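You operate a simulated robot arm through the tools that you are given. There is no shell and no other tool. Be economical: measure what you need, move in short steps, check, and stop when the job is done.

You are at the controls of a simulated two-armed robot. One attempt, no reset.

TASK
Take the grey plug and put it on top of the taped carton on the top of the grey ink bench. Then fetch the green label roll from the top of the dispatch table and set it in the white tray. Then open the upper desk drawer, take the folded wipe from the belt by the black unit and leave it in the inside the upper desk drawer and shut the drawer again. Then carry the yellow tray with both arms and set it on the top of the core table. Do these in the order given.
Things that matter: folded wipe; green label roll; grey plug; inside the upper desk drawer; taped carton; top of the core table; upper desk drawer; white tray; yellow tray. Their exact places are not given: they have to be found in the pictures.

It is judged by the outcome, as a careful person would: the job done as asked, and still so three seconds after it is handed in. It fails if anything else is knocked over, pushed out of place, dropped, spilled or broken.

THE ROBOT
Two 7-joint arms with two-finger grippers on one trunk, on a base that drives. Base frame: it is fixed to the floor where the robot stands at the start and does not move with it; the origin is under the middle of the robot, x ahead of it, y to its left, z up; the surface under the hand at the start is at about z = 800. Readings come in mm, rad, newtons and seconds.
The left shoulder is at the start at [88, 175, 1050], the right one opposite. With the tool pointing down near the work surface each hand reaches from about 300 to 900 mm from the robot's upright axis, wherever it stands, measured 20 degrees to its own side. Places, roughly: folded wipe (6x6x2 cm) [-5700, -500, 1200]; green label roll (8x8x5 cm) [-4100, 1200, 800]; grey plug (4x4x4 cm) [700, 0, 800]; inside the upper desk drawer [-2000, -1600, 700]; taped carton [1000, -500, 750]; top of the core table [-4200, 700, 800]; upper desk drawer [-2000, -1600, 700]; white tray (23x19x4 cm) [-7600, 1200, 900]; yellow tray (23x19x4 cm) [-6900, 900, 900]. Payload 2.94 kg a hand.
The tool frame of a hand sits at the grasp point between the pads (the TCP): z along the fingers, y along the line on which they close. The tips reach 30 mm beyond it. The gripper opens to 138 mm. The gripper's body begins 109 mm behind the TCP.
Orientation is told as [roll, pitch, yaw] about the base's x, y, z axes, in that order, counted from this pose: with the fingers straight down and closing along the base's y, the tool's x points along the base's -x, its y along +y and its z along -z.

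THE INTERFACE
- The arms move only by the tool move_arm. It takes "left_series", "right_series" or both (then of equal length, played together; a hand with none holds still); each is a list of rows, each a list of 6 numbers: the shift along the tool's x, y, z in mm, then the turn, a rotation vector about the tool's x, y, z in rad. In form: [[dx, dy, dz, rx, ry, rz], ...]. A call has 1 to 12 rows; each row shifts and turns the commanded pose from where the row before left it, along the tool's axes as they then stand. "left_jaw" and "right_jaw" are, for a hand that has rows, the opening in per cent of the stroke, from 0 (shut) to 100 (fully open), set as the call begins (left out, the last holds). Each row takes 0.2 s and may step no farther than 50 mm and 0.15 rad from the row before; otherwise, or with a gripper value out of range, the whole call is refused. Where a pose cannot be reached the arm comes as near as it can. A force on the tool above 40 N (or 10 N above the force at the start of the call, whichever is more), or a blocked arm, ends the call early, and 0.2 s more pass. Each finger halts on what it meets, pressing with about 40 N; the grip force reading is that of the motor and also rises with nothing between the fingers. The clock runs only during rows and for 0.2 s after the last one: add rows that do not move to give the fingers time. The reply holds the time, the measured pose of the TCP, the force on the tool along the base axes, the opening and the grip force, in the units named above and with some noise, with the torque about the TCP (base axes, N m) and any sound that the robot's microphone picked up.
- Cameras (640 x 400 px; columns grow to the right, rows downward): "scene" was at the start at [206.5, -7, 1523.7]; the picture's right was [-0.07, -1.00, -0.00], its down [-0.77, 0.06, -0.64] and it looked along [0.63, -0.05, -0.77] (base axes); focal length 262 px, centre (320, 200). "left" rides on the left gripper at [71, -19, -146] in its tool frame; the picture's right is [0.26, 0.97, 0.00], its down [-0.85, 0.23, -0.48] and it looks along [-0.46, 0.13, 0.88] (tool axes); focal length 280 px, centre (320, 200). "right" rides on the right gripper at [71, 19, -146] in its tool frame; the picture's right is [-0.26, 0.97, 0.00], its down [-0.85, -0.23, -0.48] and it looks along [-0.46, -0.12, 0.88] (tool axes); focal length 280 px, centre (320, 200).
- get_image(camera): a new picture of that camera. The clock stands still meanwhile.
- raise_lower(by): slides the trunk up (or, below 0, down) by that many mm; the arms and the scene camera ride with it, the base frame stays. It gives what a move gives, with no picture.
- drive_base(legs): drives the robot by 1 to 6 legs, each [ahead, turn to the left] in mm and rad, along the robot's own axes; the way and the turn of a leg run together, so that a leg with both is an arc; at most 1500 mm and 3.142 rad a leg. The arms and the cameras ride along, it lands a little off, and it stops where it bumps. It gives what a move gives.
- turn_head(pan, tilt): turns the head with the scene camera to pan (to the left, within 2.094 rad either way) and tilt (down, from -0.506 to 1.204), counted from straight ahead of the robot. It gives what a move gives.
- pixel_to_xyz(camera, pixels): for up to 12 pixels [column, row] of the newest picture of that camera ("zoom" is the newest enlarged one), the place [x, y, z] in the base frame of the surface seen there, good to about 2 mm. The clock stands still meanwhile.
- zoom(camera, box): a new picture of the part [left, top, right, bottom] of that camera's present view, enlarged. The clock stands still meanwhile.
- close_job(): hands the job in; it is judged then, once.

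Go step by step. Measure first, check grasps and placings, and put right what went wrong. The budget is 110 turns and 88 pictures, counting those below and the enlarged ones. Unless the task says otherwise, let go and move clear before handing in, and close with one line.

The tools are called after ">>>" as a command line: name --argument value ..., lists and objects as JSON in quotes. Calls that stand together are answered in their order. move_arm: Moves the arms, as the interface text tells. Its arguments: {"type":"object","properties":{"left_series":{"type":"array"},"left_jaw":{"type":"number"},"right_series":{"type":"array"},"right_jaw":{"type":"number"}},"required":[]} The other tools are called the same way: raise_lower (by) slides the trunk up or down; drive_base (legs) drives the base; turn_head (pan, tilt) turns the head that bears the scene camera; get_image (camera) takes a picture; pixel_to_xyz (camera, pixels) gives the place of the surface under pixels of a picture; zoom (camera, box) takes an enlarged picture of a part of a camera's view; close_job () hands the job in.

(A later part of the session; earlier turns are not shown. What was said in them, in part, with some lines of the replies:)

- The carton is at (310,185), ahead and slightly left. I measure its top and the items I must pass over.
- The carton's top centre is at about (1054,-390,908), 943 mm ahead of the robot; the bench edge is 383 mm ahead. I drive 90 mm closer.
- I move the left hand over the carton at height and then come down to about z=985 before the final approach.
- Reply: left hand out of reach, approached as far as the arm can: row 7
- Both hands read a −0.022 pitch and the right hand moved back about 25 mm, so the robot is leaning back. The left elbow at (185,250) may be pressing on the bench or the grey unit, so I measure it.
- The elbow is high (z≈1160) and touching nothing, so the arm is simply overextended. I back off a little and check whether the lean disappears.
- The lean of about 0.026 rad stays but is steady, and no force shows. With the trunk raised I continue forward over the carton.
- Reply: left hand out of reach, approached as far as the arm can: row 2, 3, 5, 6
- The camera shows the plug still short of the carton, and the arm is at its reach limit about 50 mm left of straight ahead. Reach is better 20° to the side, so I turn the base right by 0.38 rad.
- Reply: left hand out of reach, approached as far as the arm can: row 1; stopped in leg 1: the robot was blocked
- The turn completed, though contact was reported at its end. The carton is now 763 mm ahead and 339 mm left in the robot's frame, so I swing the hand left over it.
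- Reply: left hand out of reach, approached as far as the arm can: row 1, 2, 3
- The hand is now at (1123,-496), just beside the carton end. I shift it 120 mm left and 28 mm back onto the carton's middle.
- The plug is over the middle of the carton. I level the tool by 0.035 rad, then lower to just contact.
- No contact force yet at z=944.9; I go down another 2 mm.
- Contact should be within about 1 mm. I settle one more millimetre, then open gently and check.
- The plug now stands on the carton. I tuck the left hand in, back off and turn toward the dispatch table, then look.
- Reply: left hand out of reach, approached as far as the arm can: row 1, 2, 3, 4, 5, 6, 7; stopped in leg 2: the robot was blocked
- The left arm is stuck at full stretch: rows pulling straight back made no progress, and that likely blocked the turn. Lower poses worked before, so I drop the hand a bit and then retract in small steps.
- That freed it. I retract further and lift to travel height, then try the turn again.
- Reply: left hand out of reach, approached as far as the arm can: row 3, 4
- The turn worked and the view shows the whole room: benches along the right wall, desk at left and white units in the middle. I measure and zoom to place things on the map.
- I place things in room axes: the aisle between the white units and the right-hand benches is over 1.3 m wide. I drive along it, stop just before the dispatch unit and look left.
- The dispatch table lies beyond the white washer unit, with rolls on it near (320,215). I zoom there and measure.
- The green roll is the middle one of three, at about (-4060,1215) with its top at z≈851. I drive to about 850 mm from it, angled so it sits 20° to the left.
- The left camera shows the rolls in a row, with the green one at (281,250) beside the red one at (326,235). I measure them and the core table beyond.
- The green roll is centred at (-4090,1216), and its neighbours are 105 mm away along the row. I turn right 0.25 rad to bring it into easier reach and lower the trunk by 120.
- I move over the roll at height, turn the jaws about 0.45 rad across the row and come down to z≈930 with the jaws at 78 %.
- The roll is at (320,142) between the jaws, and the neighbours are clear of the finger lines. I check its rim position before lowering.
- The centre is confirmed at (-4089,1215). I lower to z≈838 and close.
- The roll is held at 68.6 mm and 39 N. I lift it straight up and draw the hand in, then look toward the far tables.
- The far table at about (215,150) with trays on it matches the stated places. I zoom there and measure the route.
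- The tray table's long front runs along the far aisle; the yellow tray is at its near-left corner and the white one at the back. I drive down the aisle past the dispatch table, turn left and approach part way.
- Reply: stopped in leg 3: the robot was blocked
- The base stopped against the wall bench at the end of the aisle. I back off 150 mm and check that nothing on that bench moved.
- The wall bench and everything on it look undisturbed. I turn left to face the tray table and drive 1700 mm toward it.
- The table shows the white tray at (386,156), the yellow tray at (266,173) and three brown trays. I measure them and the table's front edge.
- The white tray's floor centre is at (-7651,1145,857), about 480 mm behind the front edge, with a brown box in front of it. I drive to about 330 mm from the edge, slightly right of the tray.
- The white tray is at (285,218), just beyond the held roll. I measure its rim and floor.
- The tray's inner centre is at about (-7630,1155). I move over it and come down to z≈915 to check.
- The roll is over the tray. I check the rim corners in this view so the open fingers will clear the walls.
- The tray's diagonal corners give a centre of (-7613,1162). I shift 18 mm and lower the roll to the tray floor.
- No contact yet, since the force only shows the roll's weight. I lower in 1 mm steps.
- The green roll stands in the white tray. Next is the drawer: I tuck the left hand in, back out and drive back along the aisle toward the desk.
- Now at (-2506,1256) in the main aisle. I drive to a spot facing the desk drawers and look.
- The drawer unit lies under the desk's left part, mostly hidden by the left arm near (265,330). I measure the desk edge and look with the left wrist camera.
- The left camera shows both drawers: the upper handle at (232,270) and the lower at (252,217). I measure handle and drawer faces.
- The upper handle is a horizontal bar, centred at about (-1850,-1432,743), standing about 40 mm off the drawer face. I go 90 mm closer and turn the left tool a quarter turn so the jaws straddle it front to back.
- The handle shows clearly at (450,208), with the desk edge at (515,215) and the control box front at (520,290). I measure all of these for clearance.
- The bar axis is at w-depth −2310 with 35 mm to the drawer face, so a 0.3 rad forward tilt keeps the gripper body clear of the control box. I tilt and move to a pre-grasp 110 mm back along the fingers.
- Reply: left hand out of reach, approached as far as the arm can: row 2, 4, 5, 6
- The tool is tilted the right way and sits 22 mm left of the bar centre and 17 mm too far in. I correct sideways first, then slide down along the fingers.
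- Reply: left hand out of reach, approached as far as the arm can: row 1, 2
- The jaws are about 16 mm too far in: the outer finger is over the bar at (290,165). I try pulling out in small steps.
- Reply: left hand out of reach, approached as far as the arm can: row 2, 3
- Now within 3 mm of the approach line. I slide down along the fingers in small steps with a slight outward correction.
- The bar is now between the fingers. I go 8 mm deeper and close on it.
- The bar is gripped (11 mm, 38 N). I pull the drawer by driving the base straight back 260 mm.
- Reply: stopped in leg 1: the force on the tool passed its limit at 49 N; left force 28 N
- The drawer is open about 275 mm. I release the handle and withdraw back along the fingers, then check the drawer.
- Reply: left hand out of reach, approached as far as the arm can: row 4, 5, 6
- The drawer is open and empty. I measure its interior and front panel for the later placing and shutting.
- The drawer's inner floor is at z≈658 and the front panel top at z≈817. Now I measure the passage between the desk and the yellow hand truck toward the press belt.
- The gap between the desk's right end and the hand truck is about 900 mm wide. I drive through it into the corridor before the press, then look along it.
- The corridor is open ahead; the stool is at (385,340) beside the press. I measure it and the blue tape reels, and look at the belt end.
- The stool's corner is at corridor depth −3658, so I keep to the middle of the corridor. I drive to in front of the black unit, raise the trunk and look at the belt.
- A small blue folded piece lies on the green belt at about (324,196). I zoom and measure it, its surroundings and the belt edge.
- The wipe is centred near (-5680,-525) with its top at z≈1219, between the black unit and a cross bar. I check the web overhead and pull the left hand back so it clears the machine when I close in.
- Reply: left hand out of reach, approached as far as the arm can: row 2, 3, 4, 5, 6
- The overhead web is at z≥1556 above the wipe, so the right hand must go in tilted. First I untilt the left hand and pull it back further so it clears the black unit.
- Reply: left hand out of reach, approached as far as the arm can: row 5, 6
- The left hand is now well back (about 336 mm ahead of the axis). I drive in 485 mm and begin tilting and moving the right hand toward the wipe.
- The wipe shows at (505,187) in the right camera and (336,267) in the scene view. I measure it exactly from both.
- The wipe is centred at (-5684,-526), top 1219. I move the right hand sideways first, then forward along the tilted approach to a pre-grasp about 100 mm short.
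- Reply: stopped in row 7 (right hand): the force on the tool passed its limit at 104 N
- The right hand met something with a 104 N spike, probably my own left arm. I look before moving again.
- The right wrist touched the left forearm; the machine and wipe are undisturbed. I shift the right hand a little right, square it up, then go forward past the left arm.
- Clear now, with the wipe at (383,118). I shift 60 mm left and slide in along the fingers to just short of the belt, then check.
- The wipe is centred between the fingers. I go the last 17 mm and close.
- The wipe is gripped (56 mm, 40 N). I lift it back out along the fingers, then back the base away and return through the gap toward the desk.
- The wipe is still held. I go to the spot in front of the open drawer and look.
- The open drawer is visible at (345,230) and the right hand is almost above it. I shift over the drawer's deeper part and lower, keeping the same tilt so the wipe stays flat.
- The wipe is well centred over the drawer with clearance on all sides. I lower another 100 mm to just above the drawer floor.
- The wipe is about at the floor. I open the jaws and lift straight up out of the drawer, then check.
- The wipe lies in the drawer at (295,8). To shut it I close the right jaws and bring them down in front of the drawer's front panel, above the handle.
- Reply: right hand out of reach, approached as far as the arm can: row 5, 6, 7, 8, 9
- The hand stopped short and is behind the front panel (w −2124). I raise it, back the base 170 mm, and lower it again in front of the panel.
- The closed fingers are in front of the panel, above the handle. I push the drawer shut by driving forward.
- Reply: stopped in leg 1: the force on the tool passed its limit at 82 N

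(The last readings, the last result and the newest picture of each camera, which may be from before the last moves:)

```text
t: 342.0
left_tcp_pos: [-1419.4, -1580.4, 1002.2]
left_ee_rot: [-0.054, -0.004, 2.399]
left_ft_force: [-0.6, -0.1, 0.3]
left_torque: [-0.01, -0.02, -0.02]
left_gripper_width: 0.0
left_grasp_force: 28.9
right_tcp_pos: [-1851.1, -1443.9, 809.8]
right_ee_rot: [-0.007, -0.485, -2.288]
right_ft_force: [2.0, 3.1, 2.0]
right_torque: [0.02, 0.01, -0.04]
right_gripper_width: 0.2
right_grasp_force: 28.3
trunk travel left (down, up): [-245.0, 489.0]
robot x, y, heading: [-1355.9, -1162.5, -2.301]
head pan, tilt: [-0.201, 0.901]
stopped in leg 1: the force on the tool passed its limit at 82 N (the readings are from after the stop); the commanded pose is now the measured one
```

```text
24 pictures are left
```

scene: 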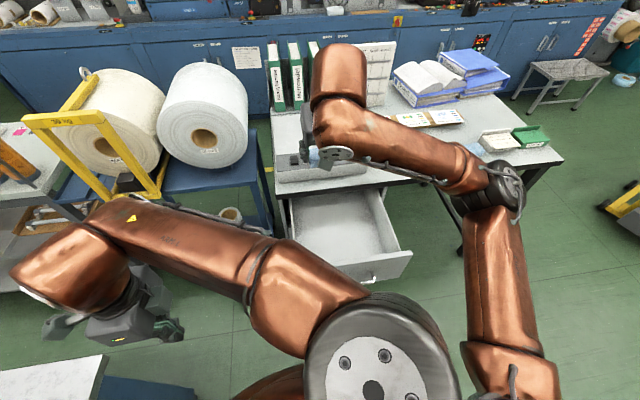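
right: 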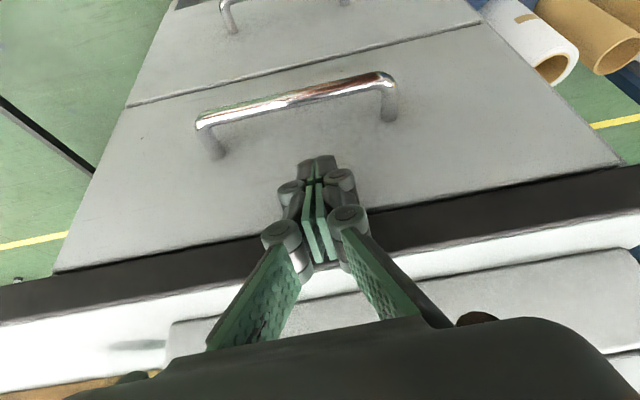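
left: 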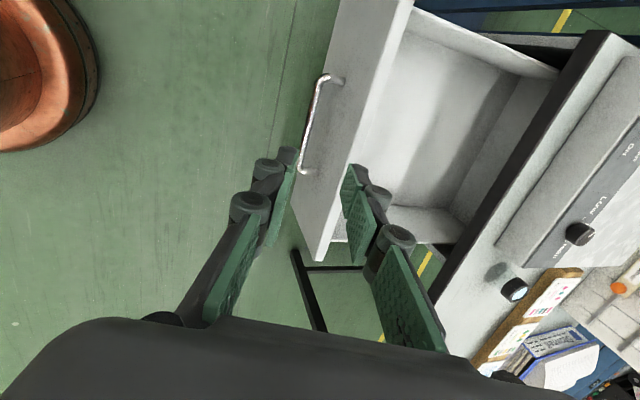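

The drawer is shut: the fingertips stopped at the closed-face depth with a hard stop. I back away, raise and straighten both hands, and head back through the gap toward the tray table.

>>> drive_base --legs '[[-260, 0]]'

>>> move_arm --left_series '[[0, 0, 0, 0, 0, -0.1436], [0, 0, 0, 0, 0, -0.1436], [0, 0, 0, 0, 0, -0.1436], [0, 0, 0, 0, 0, -0.1436], [0, 0, 0, 0, 0, -0.1436], [0, 0, 0, 0, 0, -0.1436], [0, 0, 0, 0, 0, -0.1436], [0, 0, 0, 0, 0, -0.1436], [0, 0, 0, 0, 0, -0.1436], [0, 0, 0, 0, 0, -0.1436], [0, 0, 0, 0, 0, -0.1436], [0, 0, 0, 0, 0, 0]]' --right_series '[[-19.8, 0, -37, 0, 0, 0], [-19.8, 0, -37, 0, 0, 0], [-19.8, 0, -37, 0, 0, 0], [-19.8, 0, -37, 0, 0, 0], [-19.8, 0, -37, 0, 0, 0], [-19.8, 0, -37, 0, 0, 0], [-19.8, 0, -37, 0, 0, 0], [0, 0, 0, 0, 0.1225, 0], [0, 0, 0, 0, 0.1225, 0], [0, 0, 0, 0, 0.1225, 0], [0, 0, 0, 0, 0.1225, 0], [0, 0, 0, 0, 0, 0]]' --left_jaw 30 --right_jaw 30

>>> get_image --camera "right"

```text
t: 343.8
left_tcp_pos: [-1244.1, -1385.3, 1002.3]
left_ee_rot: [-0.055, -0.004, 2.398]
left_ft_force: [-0.3, 1.8, 1.0]
left_torque: [-0.03, 0.04, 0.01]
left_gripper_width: 0.0
left_grasp_force: 28.2
right_tcp_pos: [-1676.9, -1249.1, 811.2]
right_ee_rot: [-0.006, -0.483, -2.289]
right_ft_force: [-0.4, -0.3, -0.2]
right_torque: [0.03, 0.02, 0.0]
right_gripper_width: 0.0
right_grasp_force: 28.4
trunk travel left (down, up): [-245.0, 489.0]
robot x, y, heading: [-1177.7, -966.0, -2.311]
head pan, tilt: [-0.201, 0.901]
```

```text
t: 346.4
left_tcp_pos: [-1244.6, -1386.6, 1001.4]
left_ee_rot: [-0.004, 0.055, -2.305]
left_ft_force: [0.2, 0.2, 0.3]
left_torque: [0.0, 0.03, 0.01]
left_gripper_width: 41.2
left_grasp_force: 0.1
right_tcp_pos: [-1681.3, -1256.6, 1102.6]
right_ee_rot: [-0.005, 0.007, -2.293]
right_ft_force: [0.0, -0.2, -0.4]
right_torque: [-0.02, -0.01, 0.02]
right_gripper_width: 41.5
right_grasp_force: 0.0
right hand out of reach, approached as far as the arm can: row 2
trunk travel left (down, up): [-245.0, 489.0]
robot x, y, heading: [-1181.1, -966.4, -2.305]
head pan, tilt: [-0.201, 0.901]
```

```text
23 pictures are left
```

right: 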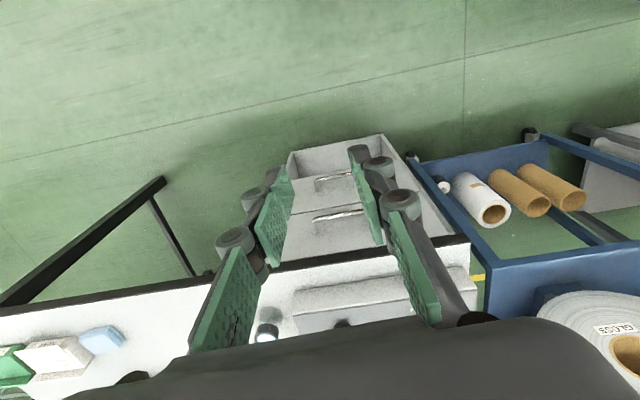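

The drawer is flush and shut. I drive through the gap and start along the corridor.

>>> drive_base --legs '[[0, -1.442], [1500, 0], [0, 1.419], [1470, 0], [0, -1.571], [1500, 0]]'

>>> turn_head --pan 0 --tilt 0.45

>>> get_image --camera "scene"

```text
t: 378.5
left_tcp_pos: [-4916.6, 66.2, 1000.5]
left_ee_rot: [-0.004, 0.054, 2.345]
left_ft_force: [-0.6, 1.1, 0.0]
left_torque: [-0.01, 0.01, -0.02]
left_gripper_width: 41.3
left_grasp_force: 0.1
right_tcp_pos: [-4761.2, 494.1, 1104.3]
right_ee_rot: [-0.005, 0.006, 2.36]
right_ft_force: [-0.7, -0.6, -0.5]
right_torque: [0.01, -0.02, -0.02]
right_gripper_width: 41.4
right_grasp_force: 0.1
trunk travel left (down, up): [-245.0, 489.0]
robot x, y, heading: [-4505.3, -25.0, 2.339]
head pan, tilt: [-0.201, 0.901]
```

```text
t: 379.4
left_tcp_pos: [-4916.8, 64.9, 1000.4]
left_ee_rot: [-0.007, 0.053, 2.347]
left_ft_force: [1.0, 0.5, -0.3]
left_torque: [-0.01, 0.03, -0.01]
left_gripper_width: 41.4
left_grasp_force: 0.1
right_tcp_pos: [-4761.3, 493.5, 1104.0]
right_ee_rot: [-0.005, 0.006, 2.36]
right_ft_force: [0.6, 1.0, -1.0]
right_torque: [0.02, 0.04, 0.04]
right_gripper_width: 41.5
right_grasp_force: 0.1
trunk travel left (down, up): [-245.0, 489.0]
robot x, y, heading: [-4502.0, -24.1, 2.345]
head pan, tilt: [0.0, 0.45]
```

```text
22 pictures are left
```

scene: 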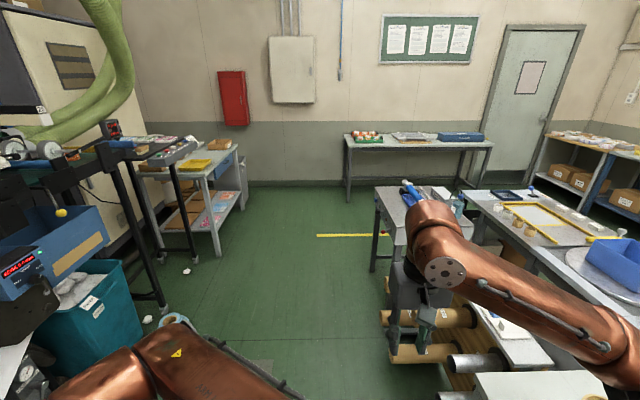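

The way ahead is clear; the tray table is at (195,165) and tubes under the core table stick out at (440,345). I measure the stand legs, the tray and the core table's corner.

>>> pixel_to_xyz --camera "scene" --pixels '[[162, 312], [125, 150], [190, 140], [193, 163], [210, 165], [182, 170], [218, 255], [395, 355], [480, 378], [540, 375], [510, 320], [375, 270]]'

```text
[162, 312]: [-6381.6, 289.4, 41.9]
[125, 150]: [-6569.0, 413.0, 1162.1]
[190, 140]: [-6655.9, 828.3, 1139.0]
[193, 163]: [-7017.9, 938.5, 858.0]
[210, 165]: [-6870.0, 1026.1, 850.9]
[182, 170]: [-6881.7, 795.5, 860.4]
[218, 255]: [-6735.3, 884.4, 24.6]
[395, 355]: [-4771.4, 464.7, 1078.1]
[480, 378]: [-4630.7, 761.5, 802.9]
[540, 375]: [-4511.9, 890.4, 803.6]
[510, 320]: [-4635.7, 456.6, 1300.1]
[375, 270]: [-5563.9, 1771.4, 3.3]
```

The stand's shelf corner is at u≈5404, so I stop a bit to the right of the tray. I drive there, face the table and look.

>>> drive_base --legs '[[0, 0.095], [1500, 0], [1049, 0], [0, 1.517], [320, 0]]'

>>> turn_head --pan 0.1 --tilt 0.85

>>> get_image --camera "scene"

```text
t: 397.4
left_tcp_pos: [-6702.8, 949.2, 1002.2]
left_ee_rot: [-0.01, 0.067, -2.294]
left_ft_force: [-0.8, 2.6, 3.1]
left_torque: [-0.41, 0.02, 0.07]
left_gripper_width: 41.2
left_grasp_force: 0.1
right_tcp_pos: [-7145.7, 1074.8, 1103.4]
right_ee_rot: [-0.006, 0.009, -2.297]
right_ft_force: [0.7, 0.0, 0.6]
right_torque: [-0.05, 0.04, 0.0]
right_gripper_width: 41.4
right_grasp_force: 0.0
trunk travel left (down, up): [-245.0, 489.0]
robot x, y, heading: [-6644.3, 1362.0, -2.313]
head pan, tilt: [0.0, 0.45]
stopped in leg 5: the force on the tool passed its limit at 81 N (the readings are from after the stop); the commanded pose is now the measured one
```

```text
t: 398.3
left_tcp_pos: [-6704.6, 950.3, 1001.2]
left_ee_rot: [-0.01, 0.07, -2.295]
left_ft_force: [4.1, 4.3, 3.5]
left_torque: [-0.64, 0.37, 0.28]
left_gripper_width: 41.4
left_grasp_force: 0.1
right_tcp_pos: [-7145.4, 1074.3, 1103.5]
right_ee_rot: [-0.007, 0.007, -2.298]
right_ft_force: [-0.2, 0.0, -0.2]
right_torque: [0.02, -0.01, -0.02]
right_gripper_width: 41.3
right_grasp_force: 0.0
trunk travel left (down, up): [-245.0, 489.0]
robot x, y, heading: [-6648.2, 1360.7, -2.313]
head pan, tilt: [0.099, 0.85]
```

```text
21 pictures are left
```

scene: 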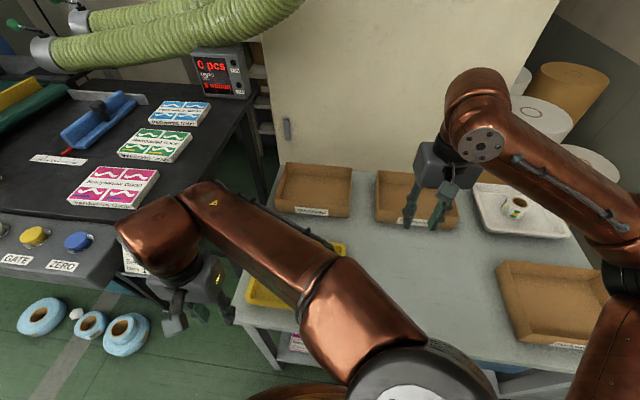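

The left hand touched the stand's front corner near (150,270). I back off at once, then move the left hand clear of it.

>>> drive_base --legs '[[-130, 0]]'

>>> get_image --camera "scene"

>>> pixel_to_xyz --camera "scene" --pixels '[[265, 270], [300, 275], [250, 310], [345, 250], [100, 250], [200, 190], [130, 260], [540, 225], [500, 190], [320, 340], [330, 150], [380, 225]]'

```text
t: 399.6
left_tcp_pos: [-6626.1, 1034.9, 998.7]
left_ee_rot: [-0.011, 0.088, -2.299]
left_ft_force: [-0.3, -0.8, 0.3]
left_torque: [-0.09, 0.09, -0.01]
left_gripper_width: 41.5
left_grasp_force: 0.0
right_tcp_pos: [-7068.6, 1159.4, 1097.7]
right_ee_rot: [-0.007, 0.023, -2.3]
right_ft_force: [1.7, 0.2, -2.2]
right_torque: [-0.07, 0.13, 0.02]
right_gripper_width: 41.2
right_grasp_force: 0.1
trunk travel left (down, up): [-245.0, 489.0]
robot x, y, heading: [-6555.0, 1460.5, -2.314]
head pan, tilt: [0.099, 0.85]
```

```text
20 pictures are left
```

scene: 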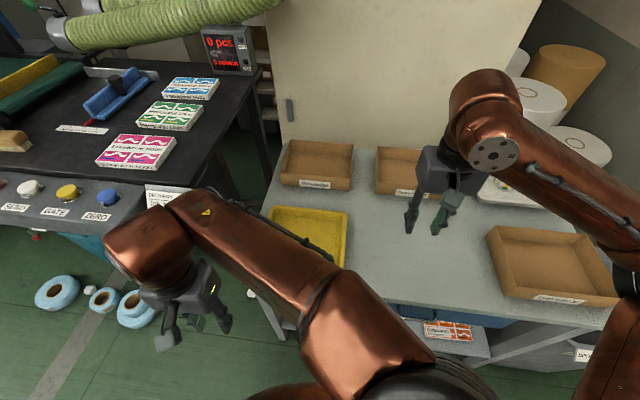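

```text
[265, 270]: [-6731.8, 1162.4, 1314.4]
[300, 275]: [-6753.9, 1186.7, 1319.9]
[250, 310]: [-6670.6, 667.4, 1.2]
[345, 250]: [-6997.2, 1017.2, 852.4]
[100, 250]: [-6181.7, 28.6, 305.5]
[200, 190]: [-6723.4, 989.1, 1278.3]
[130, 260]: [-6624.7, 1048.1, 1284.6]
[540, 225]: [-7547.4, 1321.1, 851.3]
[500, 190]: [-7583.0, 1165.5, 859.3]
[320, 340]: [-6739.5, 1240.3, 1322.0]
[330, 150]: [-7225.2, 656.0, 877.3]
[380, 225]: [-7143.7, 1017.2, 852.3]
```

The stand and its sheets look in place. The yellow tray's rim shows at (275,208)–(347,212); I measure the corners and use the right wrist camera view too.

>>> pixel_to_xyz --camera "scene" --pixels '[[275, 208], [346, 213], [342, 262], [310, 209], [345, 238], [300, 225], [335, 240], [270, 225], [165, 190], [150, 205], [190, 140], [255, 75]]'

>>> get_image --camera "right"

```text
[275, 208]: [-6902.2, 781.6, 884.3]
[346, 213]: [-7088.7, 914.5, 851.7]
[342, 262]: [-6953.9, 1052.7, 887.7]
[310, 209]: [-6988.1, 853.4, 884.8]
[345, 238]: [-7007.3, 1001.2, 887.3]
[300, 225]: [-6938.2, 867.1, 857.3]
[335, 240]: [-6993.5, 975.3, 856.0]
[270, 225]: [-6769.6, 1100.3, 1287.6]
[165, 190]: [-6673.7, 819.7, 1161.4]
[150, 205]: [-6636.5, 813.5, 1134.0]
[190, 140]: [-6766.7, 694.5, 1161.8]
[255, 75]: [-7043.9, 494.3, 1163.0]
```

```text
19 pictures are left
```

right: 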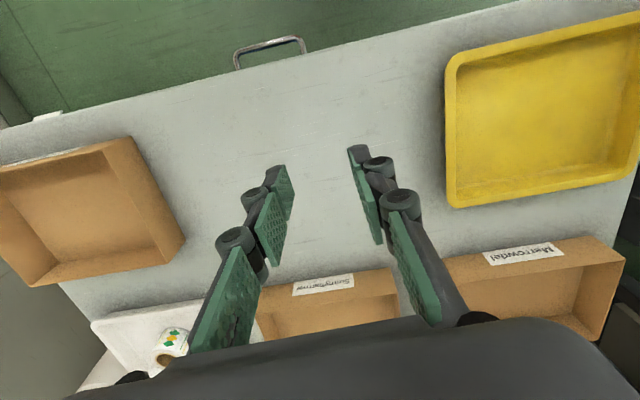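

The right camera shows nearly the whole yellow tray. I measure its rim for both grip points.

>>> pixel_to_xyz --camera "right" --pixels '[[449, 70], [450, 130], [455, 195], [545, 193], [630, 172], [638, 100], [550, 40], [460, 57], [545, 120], [400, 20], [637, 60]]'

```text
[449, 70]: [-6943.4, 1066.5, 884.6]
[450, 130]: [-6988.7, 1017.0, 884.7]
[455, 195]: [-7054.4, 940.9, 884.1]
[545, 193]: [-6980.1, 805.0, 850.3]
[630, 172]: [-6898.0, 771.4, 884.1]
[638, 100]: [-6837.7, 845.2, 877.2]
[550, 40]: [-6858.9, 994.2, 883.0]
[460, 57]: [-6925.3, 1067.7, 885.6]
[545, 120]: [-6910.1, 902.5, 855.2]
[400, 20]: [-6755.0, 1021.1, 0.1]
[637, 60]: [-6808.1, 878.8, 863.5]
```

The tray is square to the table: right rim at u≈5775, left rim at u≈5541, rim height 885. The left rim is close to the stand, so first I'll draw the tray 150 mm to the right with the right hand. I bring the left hand in and reposition the base.

>>> move_arm --left_series '[[0, -40, 0, 0, 0, 0], [0, -40, 0, 0, 0, 0], [0, -40, 0, 0, 0, 0], [0, 0, 0, 0, -0.085, 0], [0, 0, -30, 0, 0, 0], [0, 0, 0, 0, 0, 0]]'

>>> drive_base --legs '[[0, -0.25], [150, 0], [0, 0.236]]'

```text
t: 401.0
left_tcp_pos: [-6598.8, 1036.7, 1030.7]
left_ee_rot: [-0.015, -0.022, -2.299]
left_ft_force: [-0.5, -0.3, -0.5]
left_torque: [0.02, -0.03, 0.02]
left_gripper_width: 41.7
left_grasp_force: 0.1
left hand out of reach, approached as far as the arm can: row 1, 2, 3, 4, 5
right_tcp_pos: [-7047.3, 1181.1, 1107.5]
right_ee_rot: [-0.008, -0.002, -2.298]
right_ft_force: [0.0, -0.1, -0.1]
right_torque: [0.06, -0.02, 0.03]
right_gripper_width: 41.4
right_grasp_force: 0.0
trunk travel left (down, up): [-245.0, 489.0]
robot x, y, heading: [-6555.3, 1459.6, -2.312]
head pan, tilt: [0.099, 0.85]
```

```text
t: 404.1
left_tcp_pos: [-6733.5, 957.4, 1032.2]
left_ee_rot: [-0.015, -0.028, -2.319]
left_ft_force: [0.3, 0.7, 0.4]
left_torque: [0.03, 0.06, 0.01]
left_gripper_width: 41.0
left_grasp_force: 0.1
right_tcp_pos: [-7178.4, 1113.0, 1108.7]
right_ee_rot: [-0.008, -0.006, -2.32]
right_ft_force: [0.9, 0.0, -0.1]
right_torque: [0.03, 0.05, -0.01]
right_gripper_width: 41.3
right_grasp_force: 0.0
trunk travel left (down, up): [-245.0, 489.0]
robot x, y, heading: [-6682.4, 1374.0, -2.336]
head pan, tilt: [0.099, 0.85]
```

The base is in place without contact. I bring the right hand over the tray's right rim, to just above it.

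>>> move_arm --right_series '[[7.6, 41, 0, 0, 0, 0], [7.6, 41, 0, 0, 0, 0], [7.6, 41, 0, 0, 0, 0], [7.6, 41, 0, 0, 0, 0], [7.6, 41, 0, 0, 0, 0], [0, 0, 45, 0, 0, 0], [0, 0, 45, 0, 0, 0], [0, 0, 45, 0, 0, 0], [0, 0, 43, 0, 0, 0], [0, 0, 0, 0, 0, 0]]'

>>> get_image --camera "right"

```text
t: 406.3
left_tcp_pos: [-6733.3, 957.3, 1032.9]
left_ee_rot: [-0.016, -0.029, -2.319]
left_ft_force: [0.1, -0.4, 0.1]
left_torque: [-0.04, 0.02, -0.01]
left_gripper_width: 41.2
left_grasp_force: 0.0
right_tcp_pos: [-7005.7, 1000.3, 929.7]
right_ee_rot: [-0.007, -0.007, -2.32]
right_ft_force: [0.6, 0.0, 0.4]
right_torque: [0.01, 0.0, 0.02]
right_gripper_width: 41.1
right_grasp_force: 0.0
trunk travel left (down, up): [-245.0, 489.0]
robot x, y, heading: [-6685.1, 1375.8, -2.34]
head pan, tilt: [0.099, 0.85]
```

```text
18 pictures are left
```

right: 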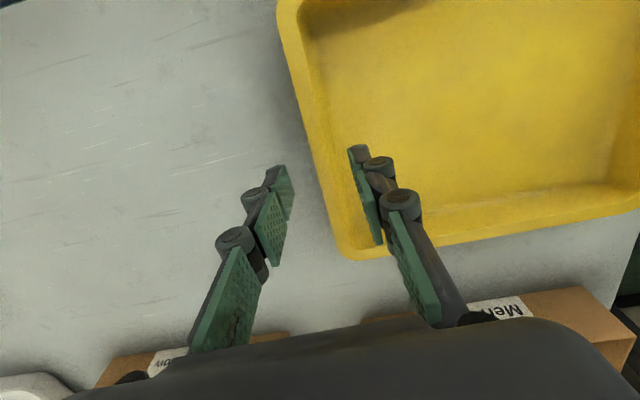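

The rim lies between the right fingers. I lower 36 mm over it and close.

>>> move_arm --right_series '[[0, 0, 18, 0, 0, 0], [0, 0, 18, 0, 0, 0], [0, 0, 0, 0, 0, 0]]'

>>> move_arm --right_series '[[0, 0, 0, 0, 0, 0], [0, 0, 0, 0, 0, 0], [0, 0, 0, 0, 0, 0], [0, 0, 0, 0, 0, 0]]' --right_jaw 0

>>> get_image --camera "right"

```text
t: 407.1
left_tcp_pos: [-6733.7, 957.4, 1032.2]
left_ee_rot: [-0.016, -0.029, -2.32]
left_ft_force: [-0.2, 0.0, -0.5]
left_torque: [-0.02, 0.0, 0.0]
left_gripper_width: 41.4
left_grasp_force: 0.0
right_tcp_pos: [-7004.5, 1001.4, 894.3]
right_ee_rot: [-0.007, -0.007, -2.32]
right_ft_force: [0.3, 0.0, 0.4]
right_torque: [0.03, 0.01, 0.01]
right_gripper_width: 41.4
right_grasp_force: 0.1
trunk travel left (down, up): [-245.0, 489.0]
robot x, y, heading: [-6683.8, 1377.8, -2.335]
head pan, tilt: [0.099, 0.85]
```

```text
t: 408.1
left_tcp_pos: [-6733.4, 959.1, 1031.9]
left_ee_rot: [-0.016, -0.028, -2.32]
left_ft_force: [-0.9, -0.7, -0.7]
left_torque: [0.04, 0.03, 0.0]
left_gripper_width: 41.5
left_grasp_force: 0.0
right_tcp_pos: [-7005.5, 1001.8, 896.2]
right_ee_rot: [-0.007, -0.008, -2.32]
right_ft_force: [0.2, -0.8, 1.7]
right_torque: [-0.24, -0.5, -0.23]
right_gripper_width: 6.1
right_grasp_force: 33.3
trunk travel left (down, up): [-245.0, 489.0]
robot x, y, heading: [-6685.7, 1380.1, -2.334]
head pan, tilt: [0.099, 0.85]
```

```text
17 pictures are left
```

right: 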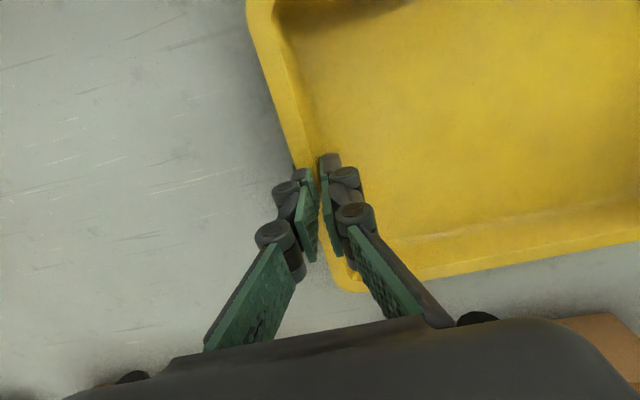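

The right rim is gripped (6 mm, 33 N). I draw the tray 150 mm to the right along the table, away from the stand.

>>> move_arm --right_series '[[0, -25, 0, 0, 0, 0], [0, -25, 0, 0, 0, 0], [0, -25, 0, 0, 0, 0], [0, -25, 0, 0, 0, 0], [0, -25, 0, 0, 0, 0], [0, -25, 0, 0, 0, 0], [0, 0, 0, 0, 0, 0]]'

>>> get_image --camera "scene"

```text
t: 409.7
left_tcp_pos: [-6733.9, 956.9, 1030.4]
left_ee_rot: [-0.015, -0.028, -2.319]
left_ft_force: [-0.3, -0.1, 0.0]
left_torque: [0.01, 0.01, -0.01]
left_gripper_width: 41.3
left_grasp_force: 0.1
right_tcp_pos: [-7116.2, 1103.3, 894.3]
right_ee_rot: [-0.008, -0.008, -2.321]
right_ft_force: [0.0, 0.0, 1.8]
right_torque: [-0.41, -0.3, 0.24]
right_gripper_width: 5.9
right_grasp_force: 32.7
trunk travel left (down, up): [-245.0, 489.0]
robot x, y, heading: [-6682.6, 1373.8, -2.334]
head pan, tilt: [0.099, 0.85]
```

```text
16 pictures are left
```

scene: 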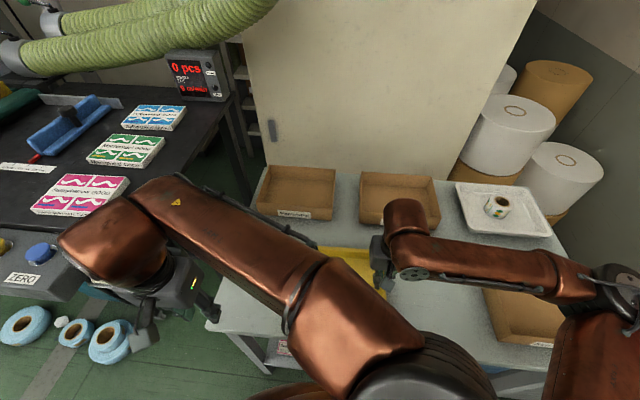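

The tray has moved right and the left side is now free. I bring the left hand forward and over the left rim.

>>> move_arm --left_series '[[-38, 0, 0, 0, 0, 0], [-38, 0, 0, 0, 0, 0], [-38, 0, 0, 0, 0, 0], [-38, 0, 0, 0, 0, 0], [0, -36, 0, 0, 0, 0], [0, -36, 0, 0, 0, 0], [0, -36, 0, 0, 0, 0], [0, -36, 0, 0, 0, 0], [0, 0, 35, 0, 0, 0], [0, 0, 35, 0, 0, 0], [0, 0, 28, 0, 0, 0], [0, 0, 0, 0, 0, 0]]'

>>> get_image --camera "left"

```text
t: 412.3
left_tcp_pos: [-6934.2, 877.8, 970.3]
left_ee_rot: [-0.016, -0.027, -2.32]
left_ft_force: [0.1, 0.4, -0.6]
left_torque: [-0.01, -0.01, -0.04]
left_gripper_width: 41.5
left_grasp_force: 0.1
left hand out of reach, approached as far as the arm can: row 7, 8, 9, 10, 11
right_tcp_pos: [-7115.6, 1102.6, 895.8]
right_ee_rot: [-0.008, -0.007, -2.319]
right_ft_force: [0.3, -0.4, 3.5]
right_torque: [-0.41, -0.29, -0.33]
right_gripper_width: 6.0
right_grasp_force: 33.4
trunk travel left (down, up): [-245.0, 489.0]
robot x, y, heading: [-6686.7, 1375.9, -2.338]
head pan, tilt: [0.099, 0.85]
```

```text
15 pictures are left
```

left: 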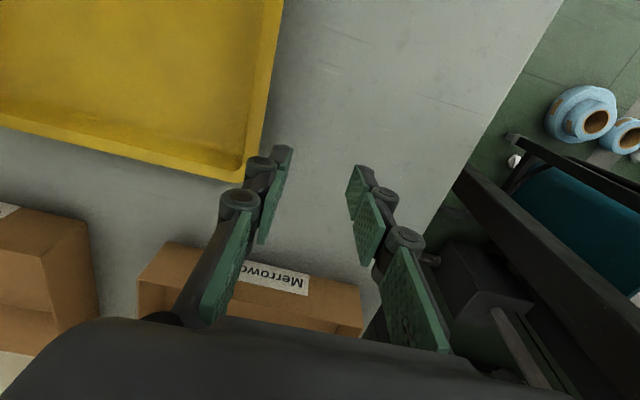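

The left hand is about 50 mm short to the right and 40 mm too deep. I measure the left rim precisely and try smaller correcting steps.

>>> pixel_to_xyz --camera "left" --pixels '[[270, 60], [278, 10], [258, 125], [240, 175], [20, 125], [280, 60]]'

>>> move_arm --left_series '[[15, -10, 10, 0, 0, 0], [15, -10, 10, 0, 0, 0], [11, -10, 10, 0, 0, 0], [0, -11, 10, 0, 0, 0], [0, -11, 0, 0, 0, 0], [0, 0, 0, 0, 0, 0]]'

```text
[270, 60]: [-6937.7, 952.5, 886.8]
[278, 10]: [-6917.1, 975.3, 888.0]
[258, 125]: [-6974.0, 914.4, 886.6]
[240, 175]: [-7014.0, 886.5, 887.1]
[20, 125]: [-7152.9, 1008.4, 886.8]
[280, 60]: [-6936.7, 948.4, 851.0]
```

```text
t: 413.7
left_tcp_pos: [-6931.4, 873.0, 958.1]
left_ee_rot: [-0.016, -0.029, -2.319]
left_ft_force: [0.4, -0.1, 0.0]
left_torque: [-0.02, 0.0, -0.02]
left_gripper_width: 41.3
left_grasp_force: 0.1
left hand out of reach, approached as far as the arm can: row 1, 2, 3, 4, 5
right_tcp_pos: [-7114.6, 1102.9, 895.3]
right_ee_rot: [-0.007, -0.006, -2.319]
right_ft_force: [0.3, -0.2, 4.1]
right_torque: [-0.38, -0.39, 0.28]
right_gripper_width: 6.2
right_grasp_force: 32.8
trunk travel left (down, up): [-245.0, 489.0]
robot x, y, heading: [-6685.7, 1374.4, -2.335]
head pan, tilt: [0.099, 0.85]
```

The left rim is at u≈5695, but the left arm will not go further right here, stopping at u≈5636. I move the tray 59 mm left with the right hand instead, and test lowering the left hand.

>>> move_arm --left_series '[[0, 0, 0, 0, 0, 0], [0, 0, 0, 0, 0, 0], [0, 0, 0, 0, 0, 0], [0, 0, 10, 0, 0, 0], [0, 0, 10, 0, 0, 0], [0, 0, 0, 0, 0, 0]]' --right_series '[[0, 20, 0, 0, 0, 0], [0, 20, 0, 0, 0, 0], [0, 19, 0, 0, 0, 0], [0, 0, 0, 0, 0, 0], [0, 0, 0, 0, 0, 0], [0, 0, 0, 0, 0, 0]]'

>>> get_image --camera "left"

```text
t: 415.1
left_tcp_pos: [-6930.0, 866.5, 940.3]
left_ee_rot: [-0.015, -0.028, -2.321]
left_ft_force: [0.0, -0.2, 0.6]
left_torque: [0.02, -0.01, -0.03]
left_gripper_width: 41.7
left_grasp_force: 0.1
left hand out of reach, approached as far as the arm can: row 4
right_tcp_pos: [-7073.0, 1064.2, 895.6]
right_ee_rot: [-0.009, -0.006, -2.319]
right_ft_force: [0.7, -0.1, 6.0]
right_torque: [-0.33, -0.42, -0.31]
right_gripper_width: 6.0
right_grasp_force: 33.3
trunk travel left (down, up): [-245.0, 489.0]
robot x, y, heading: [-6680.0, 1378.6, -2.335]
head pan, tilt: [0.099, 0.85]
```

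```text
14 pictures are left
```

left: 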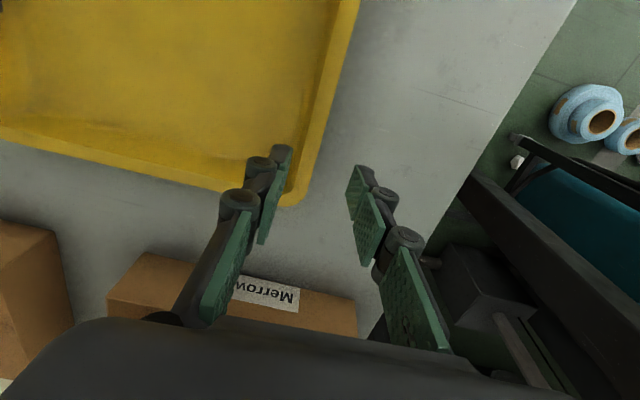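

The left rim is now between the left fingers. I lower the left hand the remaining 46 mm.

>>> move_arm --left_series '[[0, 0, 15, 0, 0, 0], [0, 0, 15, 0, 0, 0], [0, 0, 15, 0, 0, 0], [0, 0, 0, 0, 0, 0]]'

>>> get_image --camera "left"

```text
t: 416.1
left_tcp_pos: [-6930.3, 855.0, 899.5]
left_ee_rot: [-0.019, -0.03, -2.323]
left_ft_force: [-8.6, 8.1, 5.6]
left_torque: [0.36, 0.28, 0.05]
left_gripper_width: 49.0
left_grasp_force: 5.9
left hand out of reach, approached as far as the arm can: row 1, 2, 3
right_tcp_pos: [-7071.9, 1063.7, 895.3]
right_ee_rot: [-0.004, -0.006, -2.318]
right_ft_force: [5.9, -6.0, 2.8]
right_torque: [-0.54, -0.39, 0.33]
right_gripper_width: 6.2
right_grasp_force: 32.8
trunk travel left (down, up): [-245.0, 489.0]
robot x, y, heading: [-6683.3, 1377.1, -2.337]
head pan, tilt: [0.099, 0.85]
```

```text
13 pictures are left
```

left: 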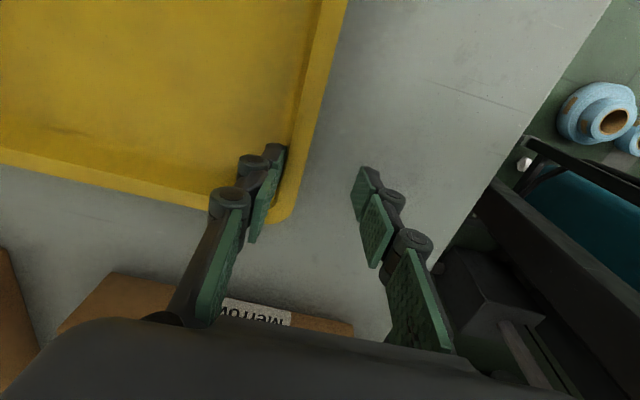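

The left hand drifted left as it went down, so its inner finger presses lightly near the back corner. I shift the tray 10 mm left and 25 mm back with the right hand, then close the left jaw.

>>> move_arm --right_series '[[0, 10, 0, 0, 0, 0], [-12, 0, 0, 0, 0, 0], [-13, 0, 0, 0, 0, 0], [0, 0, 0, 0, 0, 0]]'

>>> move_arm --left_series '[[0, 0, 0, 0, 0, 0], [0, 0, 0, 0, 0, 0], [0, 0, 0, 0, 0, 0], [0, 0, 0, 0, 0, 0], [0, 0, 0, 0, 0, 0]]' --left_jaw 0

>>> get_image --camera "left"

```text
t: 417.1
left_tcp_pos: [-6928.1, 854.1, 899.1]
left_ee_rot: [-0.017, -0.027, -2.32]
left_ft_force: [-0.3, -0.9, 0.1]
left_torque: [0.01, 0.01, 0.04]
left_gripper_width: 41.3
left_grasp_force: 0.0
right_tcp_pos: [-7081.3, 1036.7, 894.6]
right_ee_rot: [-0.007, -0.007, -2.321]
right_ft_force: [-0.3, 0.5, 2.7]
right_torque: [-0.42, -0.3, 0.31]
right_gripper_width: 5.9
right_grasp_force: 33.1
trunk travel left (down, up): [-245.0, 489.0]
robot x, y, heading: [-6678.8, 1378.3, -2.333]
head pan, tilt: [0.099, 0.85]
```

```text
t: 417.9
left_tcp_pos: [-6933.2, 859.2, 896.7]
left_ee_rot: [-0.032, -0.022, -2.324]
left_ft_force: [-3.7, 3.9, -0.6]
left_torque: [0.29, 0.44, 0.15]
left_gripper_width: 6.1
left_grasp_force: 32.5
right_tcp_pos: [-7077.0, 1034.0, 895.5]
right_ee_rot: [0.008, -0.008, -2.317]
right_ft_force: [4.4, -6.4, 0.4]
right_torque: [-0.41, -0.43, -0.15]
right_gripper_width: 6.1
right_grasp_force: 32.9
trunk travel left (down, up): [-245.0, 489.0]
robot x, y, heading: [-6685.9, 1379.2, -2.335]
head pan, tilt: [0.099, 0.85]
stopped in row 4 (left hand): the force on the tool passed its limit at 43 N (the readings are from after the stop); the commanded pose is now the measured one
```

```text
12 pictures are left
```

left: 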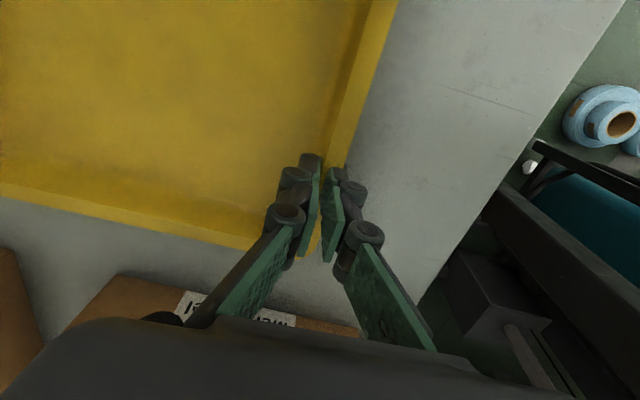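

Both rims are gripped (6 mm, 33 N each). I lift the tray evenly by raising the trunk 150 mm and check it.

>>> raise_lower --by 150

>>> get_image --camera "scene"

```text
t: 419.7
left_tcp_pos: [-6933.1, 857.4, 1046.2]
left_ee_rot: [-0.029, -0.022, -2.324]
left_ft_force: [-12.9, 15.9, -1.5]
left_torque: [0.67, 0.47, 0.12]
left_gripper_width: 5.9
left_grasp_force: 33.2
right_tcp_pos: [-7078.1, 1033.8, 1045.1]
right_ee_rot: [0.01, -0.008, -2.315]
right_ft_force: [13.4, -17.0, -1.6]
right_torque: [-0.72, -0.49, -0.22]
right_gripper_width: 6.0
right_grasp_force: 33.1
trunk travel left (down, up): [-395.0, 339.0]
robot x, y, heading: [-6683.8, 1375.8, -2.339]
head pan, tilt: [0.099, 0.85]
```

```text
11 pictures are left
```

scene: 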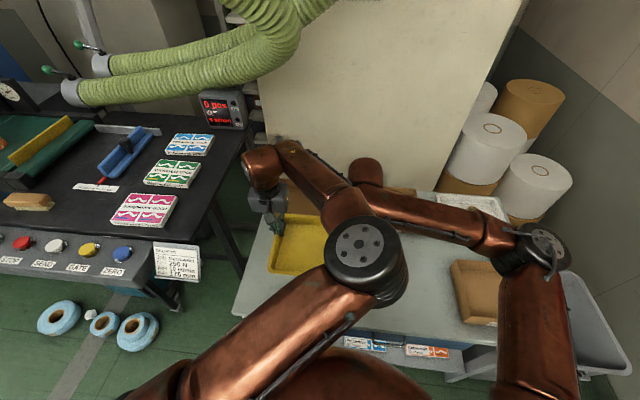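

The tray is lifted level, with the two hands pulling about 20 N against each other. I ease the right hand 2 mm inward, then back away and drive toward the core table.

>>> move_arm --right_series '[[0, 1, 0, 0, 0, 0], [0, 1, 0, 0, 0, 0], [0, 0, 0, 0, 0, 0]]'

>>> drive_base --legs '[[-520, 0], [0, 1.602], [1500, 0], [930, 0]]'

```text
t: 420.5
left_tcp_pos: [-6931.9, 856.6, 1048.1]
left_ee_rot: [-0.029, -0.024, -2.322]
left_ft_force: [-6.2, 8.2, -1.6]
left_torque: [0.46, 0.38, 0.12]
left_gripper_width: 6.1
left_grasp_force: 32.9
right_tcp_pos: [-7077.3, 1033.6, 1045.9]
right_ee_rot: [0.009, -0.009, -2.316]
right_ft_force: [7.6, -8.9, -0.3]
right_torque: [-0.58, -0.43, -0.2]
right_gripper_width: 6.2
right_grasp_force: 33.5
trunk travel left (down, up): [-395.0, 339.0]
robot x, y, heading: [-6682.2, 1374.8, -2.337]
head pan, tilt: [0.099, 0.85]
```

```text
t: 438.8
left_tcp_pos: [-4068.2, -196.5, 1047.5]
left_ee_rot: [-0.028, -0.023, -0.752]
left_ft_force: [11.3, 8.2, -0.8]
left_torque: [-0.17, 0.08, 0.14]
left_gripper_width: 6.1
left_grasp_force: 32.8
right_tcp_pos: [-4243.0, -338.7, 1045.6]
right_ee_rot: [0.004, -0.007, -0.747]
right_ft_force: [-10.9, -8.7, -0.4]
right_torque: [0.17, -0.14, -0.17]
right_gripper_width: 6.3
right_grasp_force: 33.7
trunk travel left (down, up): [-395.0, 339.0]
robot x, y, heading: [-4583.5, 51.4, -0.761]
head pan, tilt: [0.099, 0.85]
```

The tray rode along well; the robot is at u≈3365, w≈−3112. I turn to face the core table and look.

>>> drive_base --legs '[[0, 1.575]]'

>>> turn_head --pan 0 --tilt 0.75

>>> get_image --camera "scene"

```text
t: 443.0
left_tcp_pos: [-4339.2, 573.6, 1048.1]
left_ee_rot: [-0.027, -0.024, 0.823]
left_ft_force: [-2.4, 1.7, -1.8]
left_torque: [-0.26, -0.26, 0.11]
left_gripper_width: 6.1
left_grasp_force: 32.9
right_tcp_pos: [-4195.4, 398.4, 1045.7]
right_ee_rot: [0.005, -0.009, 0.829]
right_ft_force: [2.8, -2.2, -0.5]
right_torque: [0.35, 0.32, -0.21]
right_gripper_width: 5.8
right_grasp_force: 33.5
trunk travel left (down, up): [-395.0, 339.0]
robot x, y, heading: [-4590.3, 51.6, 0.807]
head pan, tilt: [0.099, 0.85]
```

```text
t: 443.7
left_tcp_pos: [-4340.7, 573.2, 1047.3]
left_ee_rot: [-0.029, -0.025, 0.824]
left_ft_force: [-1.5, 1.1, -1.7]
left_torque: [-0.24, -0.28, 0.14]
left_gripper_width: 6.1
left_grasp_force: 32.7
right_tcp_pos: [-4195.4, 397.7, 1046.0]
right_ee_rot: [0.006, -0.01, 0.83]
right_ft_force: [1.5, -2.0, -0.5]
right_torque: [0.29, 0.34, -0.17]
right_gripper_width: 6.1
right_grasp_force: 33.2
trunk travel left (down, up): [-395.0, 339.0]
robot x, y, heading: [-4584.5, 54.4, 0.806]
head pan, tilt: [0.0, 0.75]
```

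```text
10 pictures are left
```

scene: 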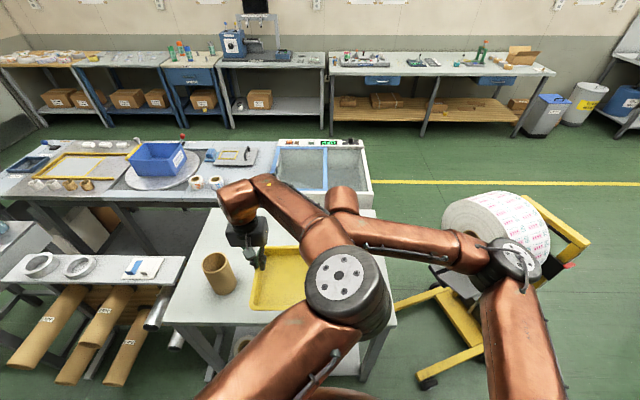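

The tray hangs over the core table, right of the brown tube at (217,272). The truck's label roll at (495,235) is near my right elbow, so I measure clearances before moving forward.

>>> pixel_to_xyz --camera "scene" --pixels '[[447, 225], [480, 197], [460, 255], [515, 262], [530, 250], [217, 258], [235, 275], [180, 322], [395, 320], [370, 215], [275, 300], [258, 250]]'

```text
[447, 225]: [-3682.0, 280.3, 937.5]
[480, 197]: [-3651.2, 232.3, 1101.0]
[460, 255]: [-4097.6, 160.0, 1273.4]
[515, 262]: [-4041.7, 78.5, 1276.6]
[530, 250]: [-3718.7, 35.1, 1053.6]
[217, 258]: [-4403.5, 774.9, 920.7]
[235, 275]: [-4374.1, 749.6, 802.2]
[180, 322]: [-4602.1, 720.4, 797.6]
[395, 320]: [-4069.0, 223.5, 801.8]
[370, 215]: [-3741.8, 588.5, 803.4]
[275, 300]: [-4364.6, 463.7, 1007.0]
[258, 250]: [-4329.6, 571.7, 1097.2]
```

The right elbow has about 60–100 mm to the roll, so I go forward along a slight left diagonal, which puts the tray fully over the table and increases that gap.

>>> drive_base --legs '[[0, 0.38], [128, 0], [0, -0.372]]'

>>> get_image --camera "scene"

```text
t: 447.2
left_tcp_pos: [-4295.5, 694.7, 1047.9]
left_ee_rot: [-0.025, -0.025, 0.832]
left_ft_force: [-0.7, 0.2, 0.1]
left_torque: [-0.22, -0.26, 0.15]
left_gripper_width: 5.7
left_grasp_force: 32.8
right_tcp_pos: [-4150.2, 521.0, 1046.5]
right_ee_rot: [0.008, -0.008, 0.836]
right_ft_force: [1.9, -1.8, -0.1]
right_torque: [0.41, 0.36, -0.17]
right_gripper_width: 6.1
right_grasp_force: 32.4
trunk travel left (down, up): [-395.0, 339.0]
robot x, y, heading: [-4537.4, 175.0, 0.822]
head pan, tilt: [0.0, 0.75]
```

```text
9 pictures are left
```

scene: 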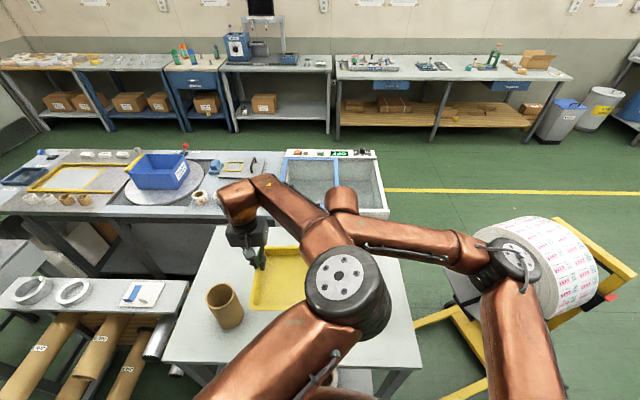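

The tray is over the table, clear of the tube and with about 65 mm to the near edge. I lower the trunk in stages.

>>> raise_lower --by -180

>>> raise_lower --by -12

>>> get_image --camera "right"

```text
t: 449.2
left_tcp_pos: [-4293.9, 698.2, 857.9]
left_ee_rot: [-0.033, -0.004, 0.833]
left_ft_force: [2.8, -10.4, -1.3]
left_torque: [0.03, -0.83, -0.44]
left_gripper_width: 5.9
left_grasp_force: 32.9
right_tcp_pos: [-4151.3, 523.0, 866.8]
right_ee_rot: [0.008, -0.01, 0.837]
right_ft_force: [-3.1, 11.0, -0.9]
right_torque: [0.08, 0.85, -0.46]
right_gripper_width: 6.1
right_grasp_force: 32.8
trunk travel left (down, up): [-215.0, 519.0]
robot x, y, heading: [-4540.4, 177.6, 0.82]
head pan, tilt: [0.0, 0.75]
```

```text
t: 449.8
left_tcp_pos: [-4294.9, 699.0, 847.3]
left_ee_rot: [-0.036, -0.002, 0.831]
left_ft_force: [5.9, -17.8, 2.4]
left_torque: [-0.77, -0.39, -0.65]
left_gripper_width: 6.0
left_grasp_force: 33.4
right_tcp_pos: [-4150.4, 523.9, 854.2]
right_ee_rot: [0.007, -0.01, 0.839]
right_ft_force: [-6.5, 16.5, -1.3]
right_torque: [0.94, 0.22, -0.7]
right_gripper_width: 6.0
right_grasp_force: 32.6
trunk travel left (down, up): [-203.0, 531.0]
robot x, y, heading: [-4536.7, 178.2, 0.82]
head pan, tilt: [0.0, 0.75]
```

```text
8 pictures are left
```

right: 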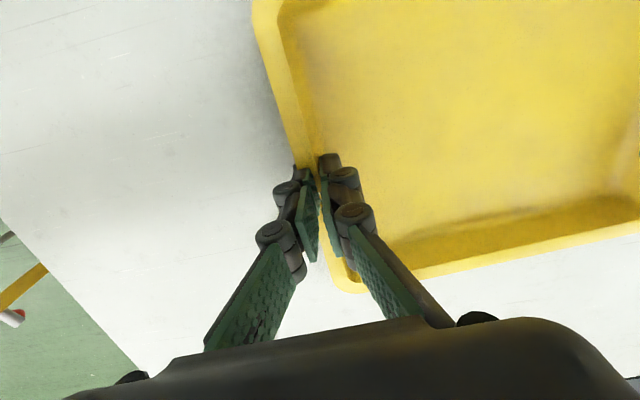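

The left side has touched down (z 847) while the right side is about 5 mm high. I lower only the right hand by 5 mm.

>>> move_arm --right_series '[[0, 0, 2, 0, 0, 0], [0, 0, 2, 0, 0, 0], [0, 0, 1.5, 0, 0, 0], [0, 0, 0, 0, 0, 0]]'

```text
t: 450.8
left_tcp_pos: [-4293.4, 698.6, 847.9]
left_ee_rot: [-0.035, -0.001, 0.833]
left_ft_force: [10.9, -20.2, 0.0]
left_torque: [-0.65, -0.55, -0.47]
left_gripper_width: 6.1
left_grasp_force: 33.3
right_tcp_pos: [-4151.5, 524.4, 848.6]
right_ee_rot: [0.009, -0.009, 0.838]
right_ft_force: [-10.0, 20.1, -0.4]
right_torque: [0.73, 0.53, -0.71]
right_gripper_width: 6.1
right_grasp_force: 33.1
trunk travel left (down, up): [-203.0, 531.0]
robot x, y, heading: [-4538.4, 175.1, 0.819]
head pan, tilt: [0.0, 0.75]
```

Both hands are level at z≈848. I settle both 1.5 mm further and then open both jaws together.

>>> move_arm --left_series '[[0, 0, 1, 0, 0, 0], [0, 0, 0, 0, 0, 0]]' --right_series '[[0, 0, 1.5, 0, 0, 0], [0, 0, 0, 0, 0, 0]]'

>>> move_arm --left_series '[[0, 0, 0, 0, 0, 0], [0, 0, 0, 0, 0, 0], [0, 0, 0, 0, 0, 0], [0, 0, 0, 0, 0, 0]]' --right_series '[[0, 0, 0, 0, 0, 0], [0, 0, 0, 0, 0, 0], [0, 0, 0, 0, 0, 0], [0, 0, 0, 0, 0, 0]]' --left_jaw 28 --right_jaw 28

>>> get_image --camera "left"

```text
t: 451.4
left_tcp_pos: [-4294.0, 698.8, 846.2]
left_ee_rot: [-0.035, -0.003, 0.833]
left_ft_force: [13.6, -21.0, 3.1]
left_torque: [-0.55, -0.67, -0.37]
left_gripper_width: 5.9
left_grasp_force: 33.2
right_tcp_pos: [-4149.9, 523.4, 846.9]
right_ee_rot: [0.01, -0.01, 0.839]
right_ft_force: [-12.1, 20.9, 0.4]
right_torque: [0.82, 0.47, -0.64]
right_gripper_width: 6.0
right_grasp_force: 33.8
trunk travel left (down, up): [-203.0, 531.0]
robot x, y, heading: [-4538.2, 173.5, 0.817]
head pan, tilt: [0.0, 0.75]
```

```text
t: 452.4
left_tcp_pos: [-4293.0, 699.7, 846.6]
left_ee_rot: [-0.032, -0.003, 0.832]
left_ft_force: [-0.3, 0.3, -0.3]
left_torque: [-0.01, 0.0, 0.01]
left_gripper_width: 38.8
left_grasp_force: 0.0
right_tcp_pos: [-4148.7, 522.5, 846.0]
right_ee_rot: [0.006, -0.008, 0.839]
right_ft_force: [0.6, -0.4, 0.3]
right_torque: [0.03, -0.02, 0.03]
right_gripper_width: 38.6
right_grasp_force: 0.0
trunk travel left (down, up): [-203.0, 531.0]
robot x, y, heading: [-4538.2, 175.2, 0.815]
head pan, tilt: [0.0, 0.75]
```

```text
7 pictures are left
```

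left: 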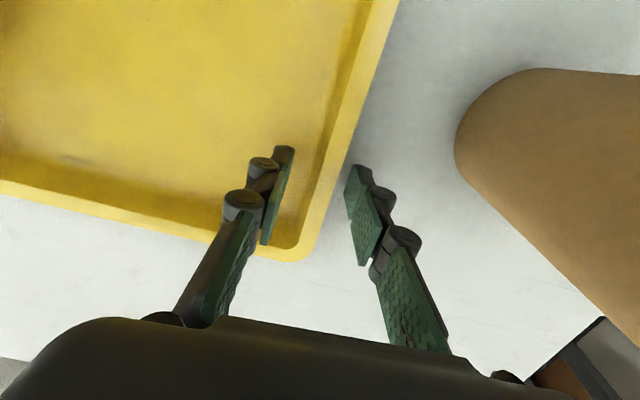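

Both hands have let go and stand clear of the rim. I raise the trunk straight up, then back away and check.

>>> raise_lower --by 170

>>> drive_base --legs '[[-250, 0]]'

>>> get_image --camera "scene"

```text
t: 454.4
left_tcp_pos: [-4295.1, 700.3, 1015.6]
left_ee_rot: [-0.033, -0.004, 0.834]
left_ft_force: [0.6, 0.2, -0.3]
left_torque: [0.02, 0.01, 0.0]
left_gripper_width: 38.5
left_grasp_force: 0.0
right_tcp_pos: [-4149.8, 522.8, 1015.7]
right_ee_rot: [0.004, -0.007, 0.839]
right_ft_force: [0.2, -0.1, -1.2]
right_torque: [0.02, -0.01, -0.03]
right_gripper_width: 38.3
right_grasp_force: 0.0
trunk travel left (down, up): [-373.0, 361.0]
robot x, y, heading: [-4536.9, 171.3, 0.815]
head pan, tilt: [0.0, 0.75]
```

```text
t: 456.2
left_tcp_pos: [-4462.3, 519.6, 1015.4]
left_ee_rot: [-0.033, -0.001, 0.832]
left_ft_force: [-0.2, 0.1, 0.3]
left_torque: [-0.03, 0.04, 0.0]
left_gripper_width: 38.7
left_grasp_force: 0.0
right_tcp_pos: [-4319.1, 341.7, 1013.8]
right_ee_rot: [0.007, -0.006, 0.837]
right_ft_force: [0.8, 0.7, -0.6]
right_torque: [-0.04, 0.03, 0.0]
right_gripper_width: 38.6
right_grasp_force: 0.1
trunk travel left (down, up): [-373.0, 361.0]
robot x, y, heading: [-4710.0, -10.8, 0.82]
head pan, tilt: [0.0, 0.75]
```

```text
6 pictures are left
5 turns are left
```

scene: 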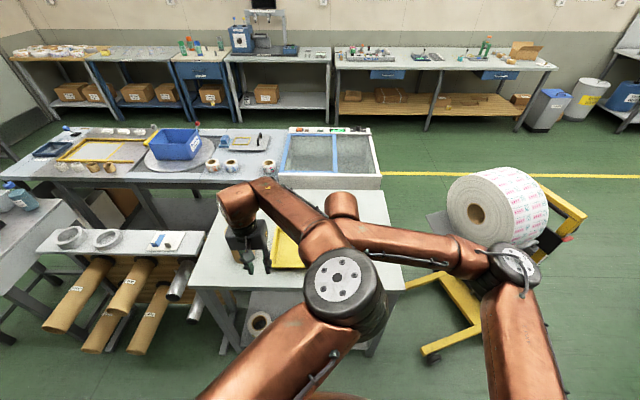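

The yellow tray rests on the core table at (288,250), both hands are clear, and the plug, roll and wipe were each checked when placed. I hand the job in.

>>> close_job

```text
The job is handed in.
```

The four steps are done in order: the plug is on the taped carton, the green roll is in the white tray, the wipe is in the shut upper drawer, and the yellow tray is on the core table. On the way the base bumped the back-wall bench and my left hand knocked the stand by the tray table. Nothing looked moved in the pictures I took after each.
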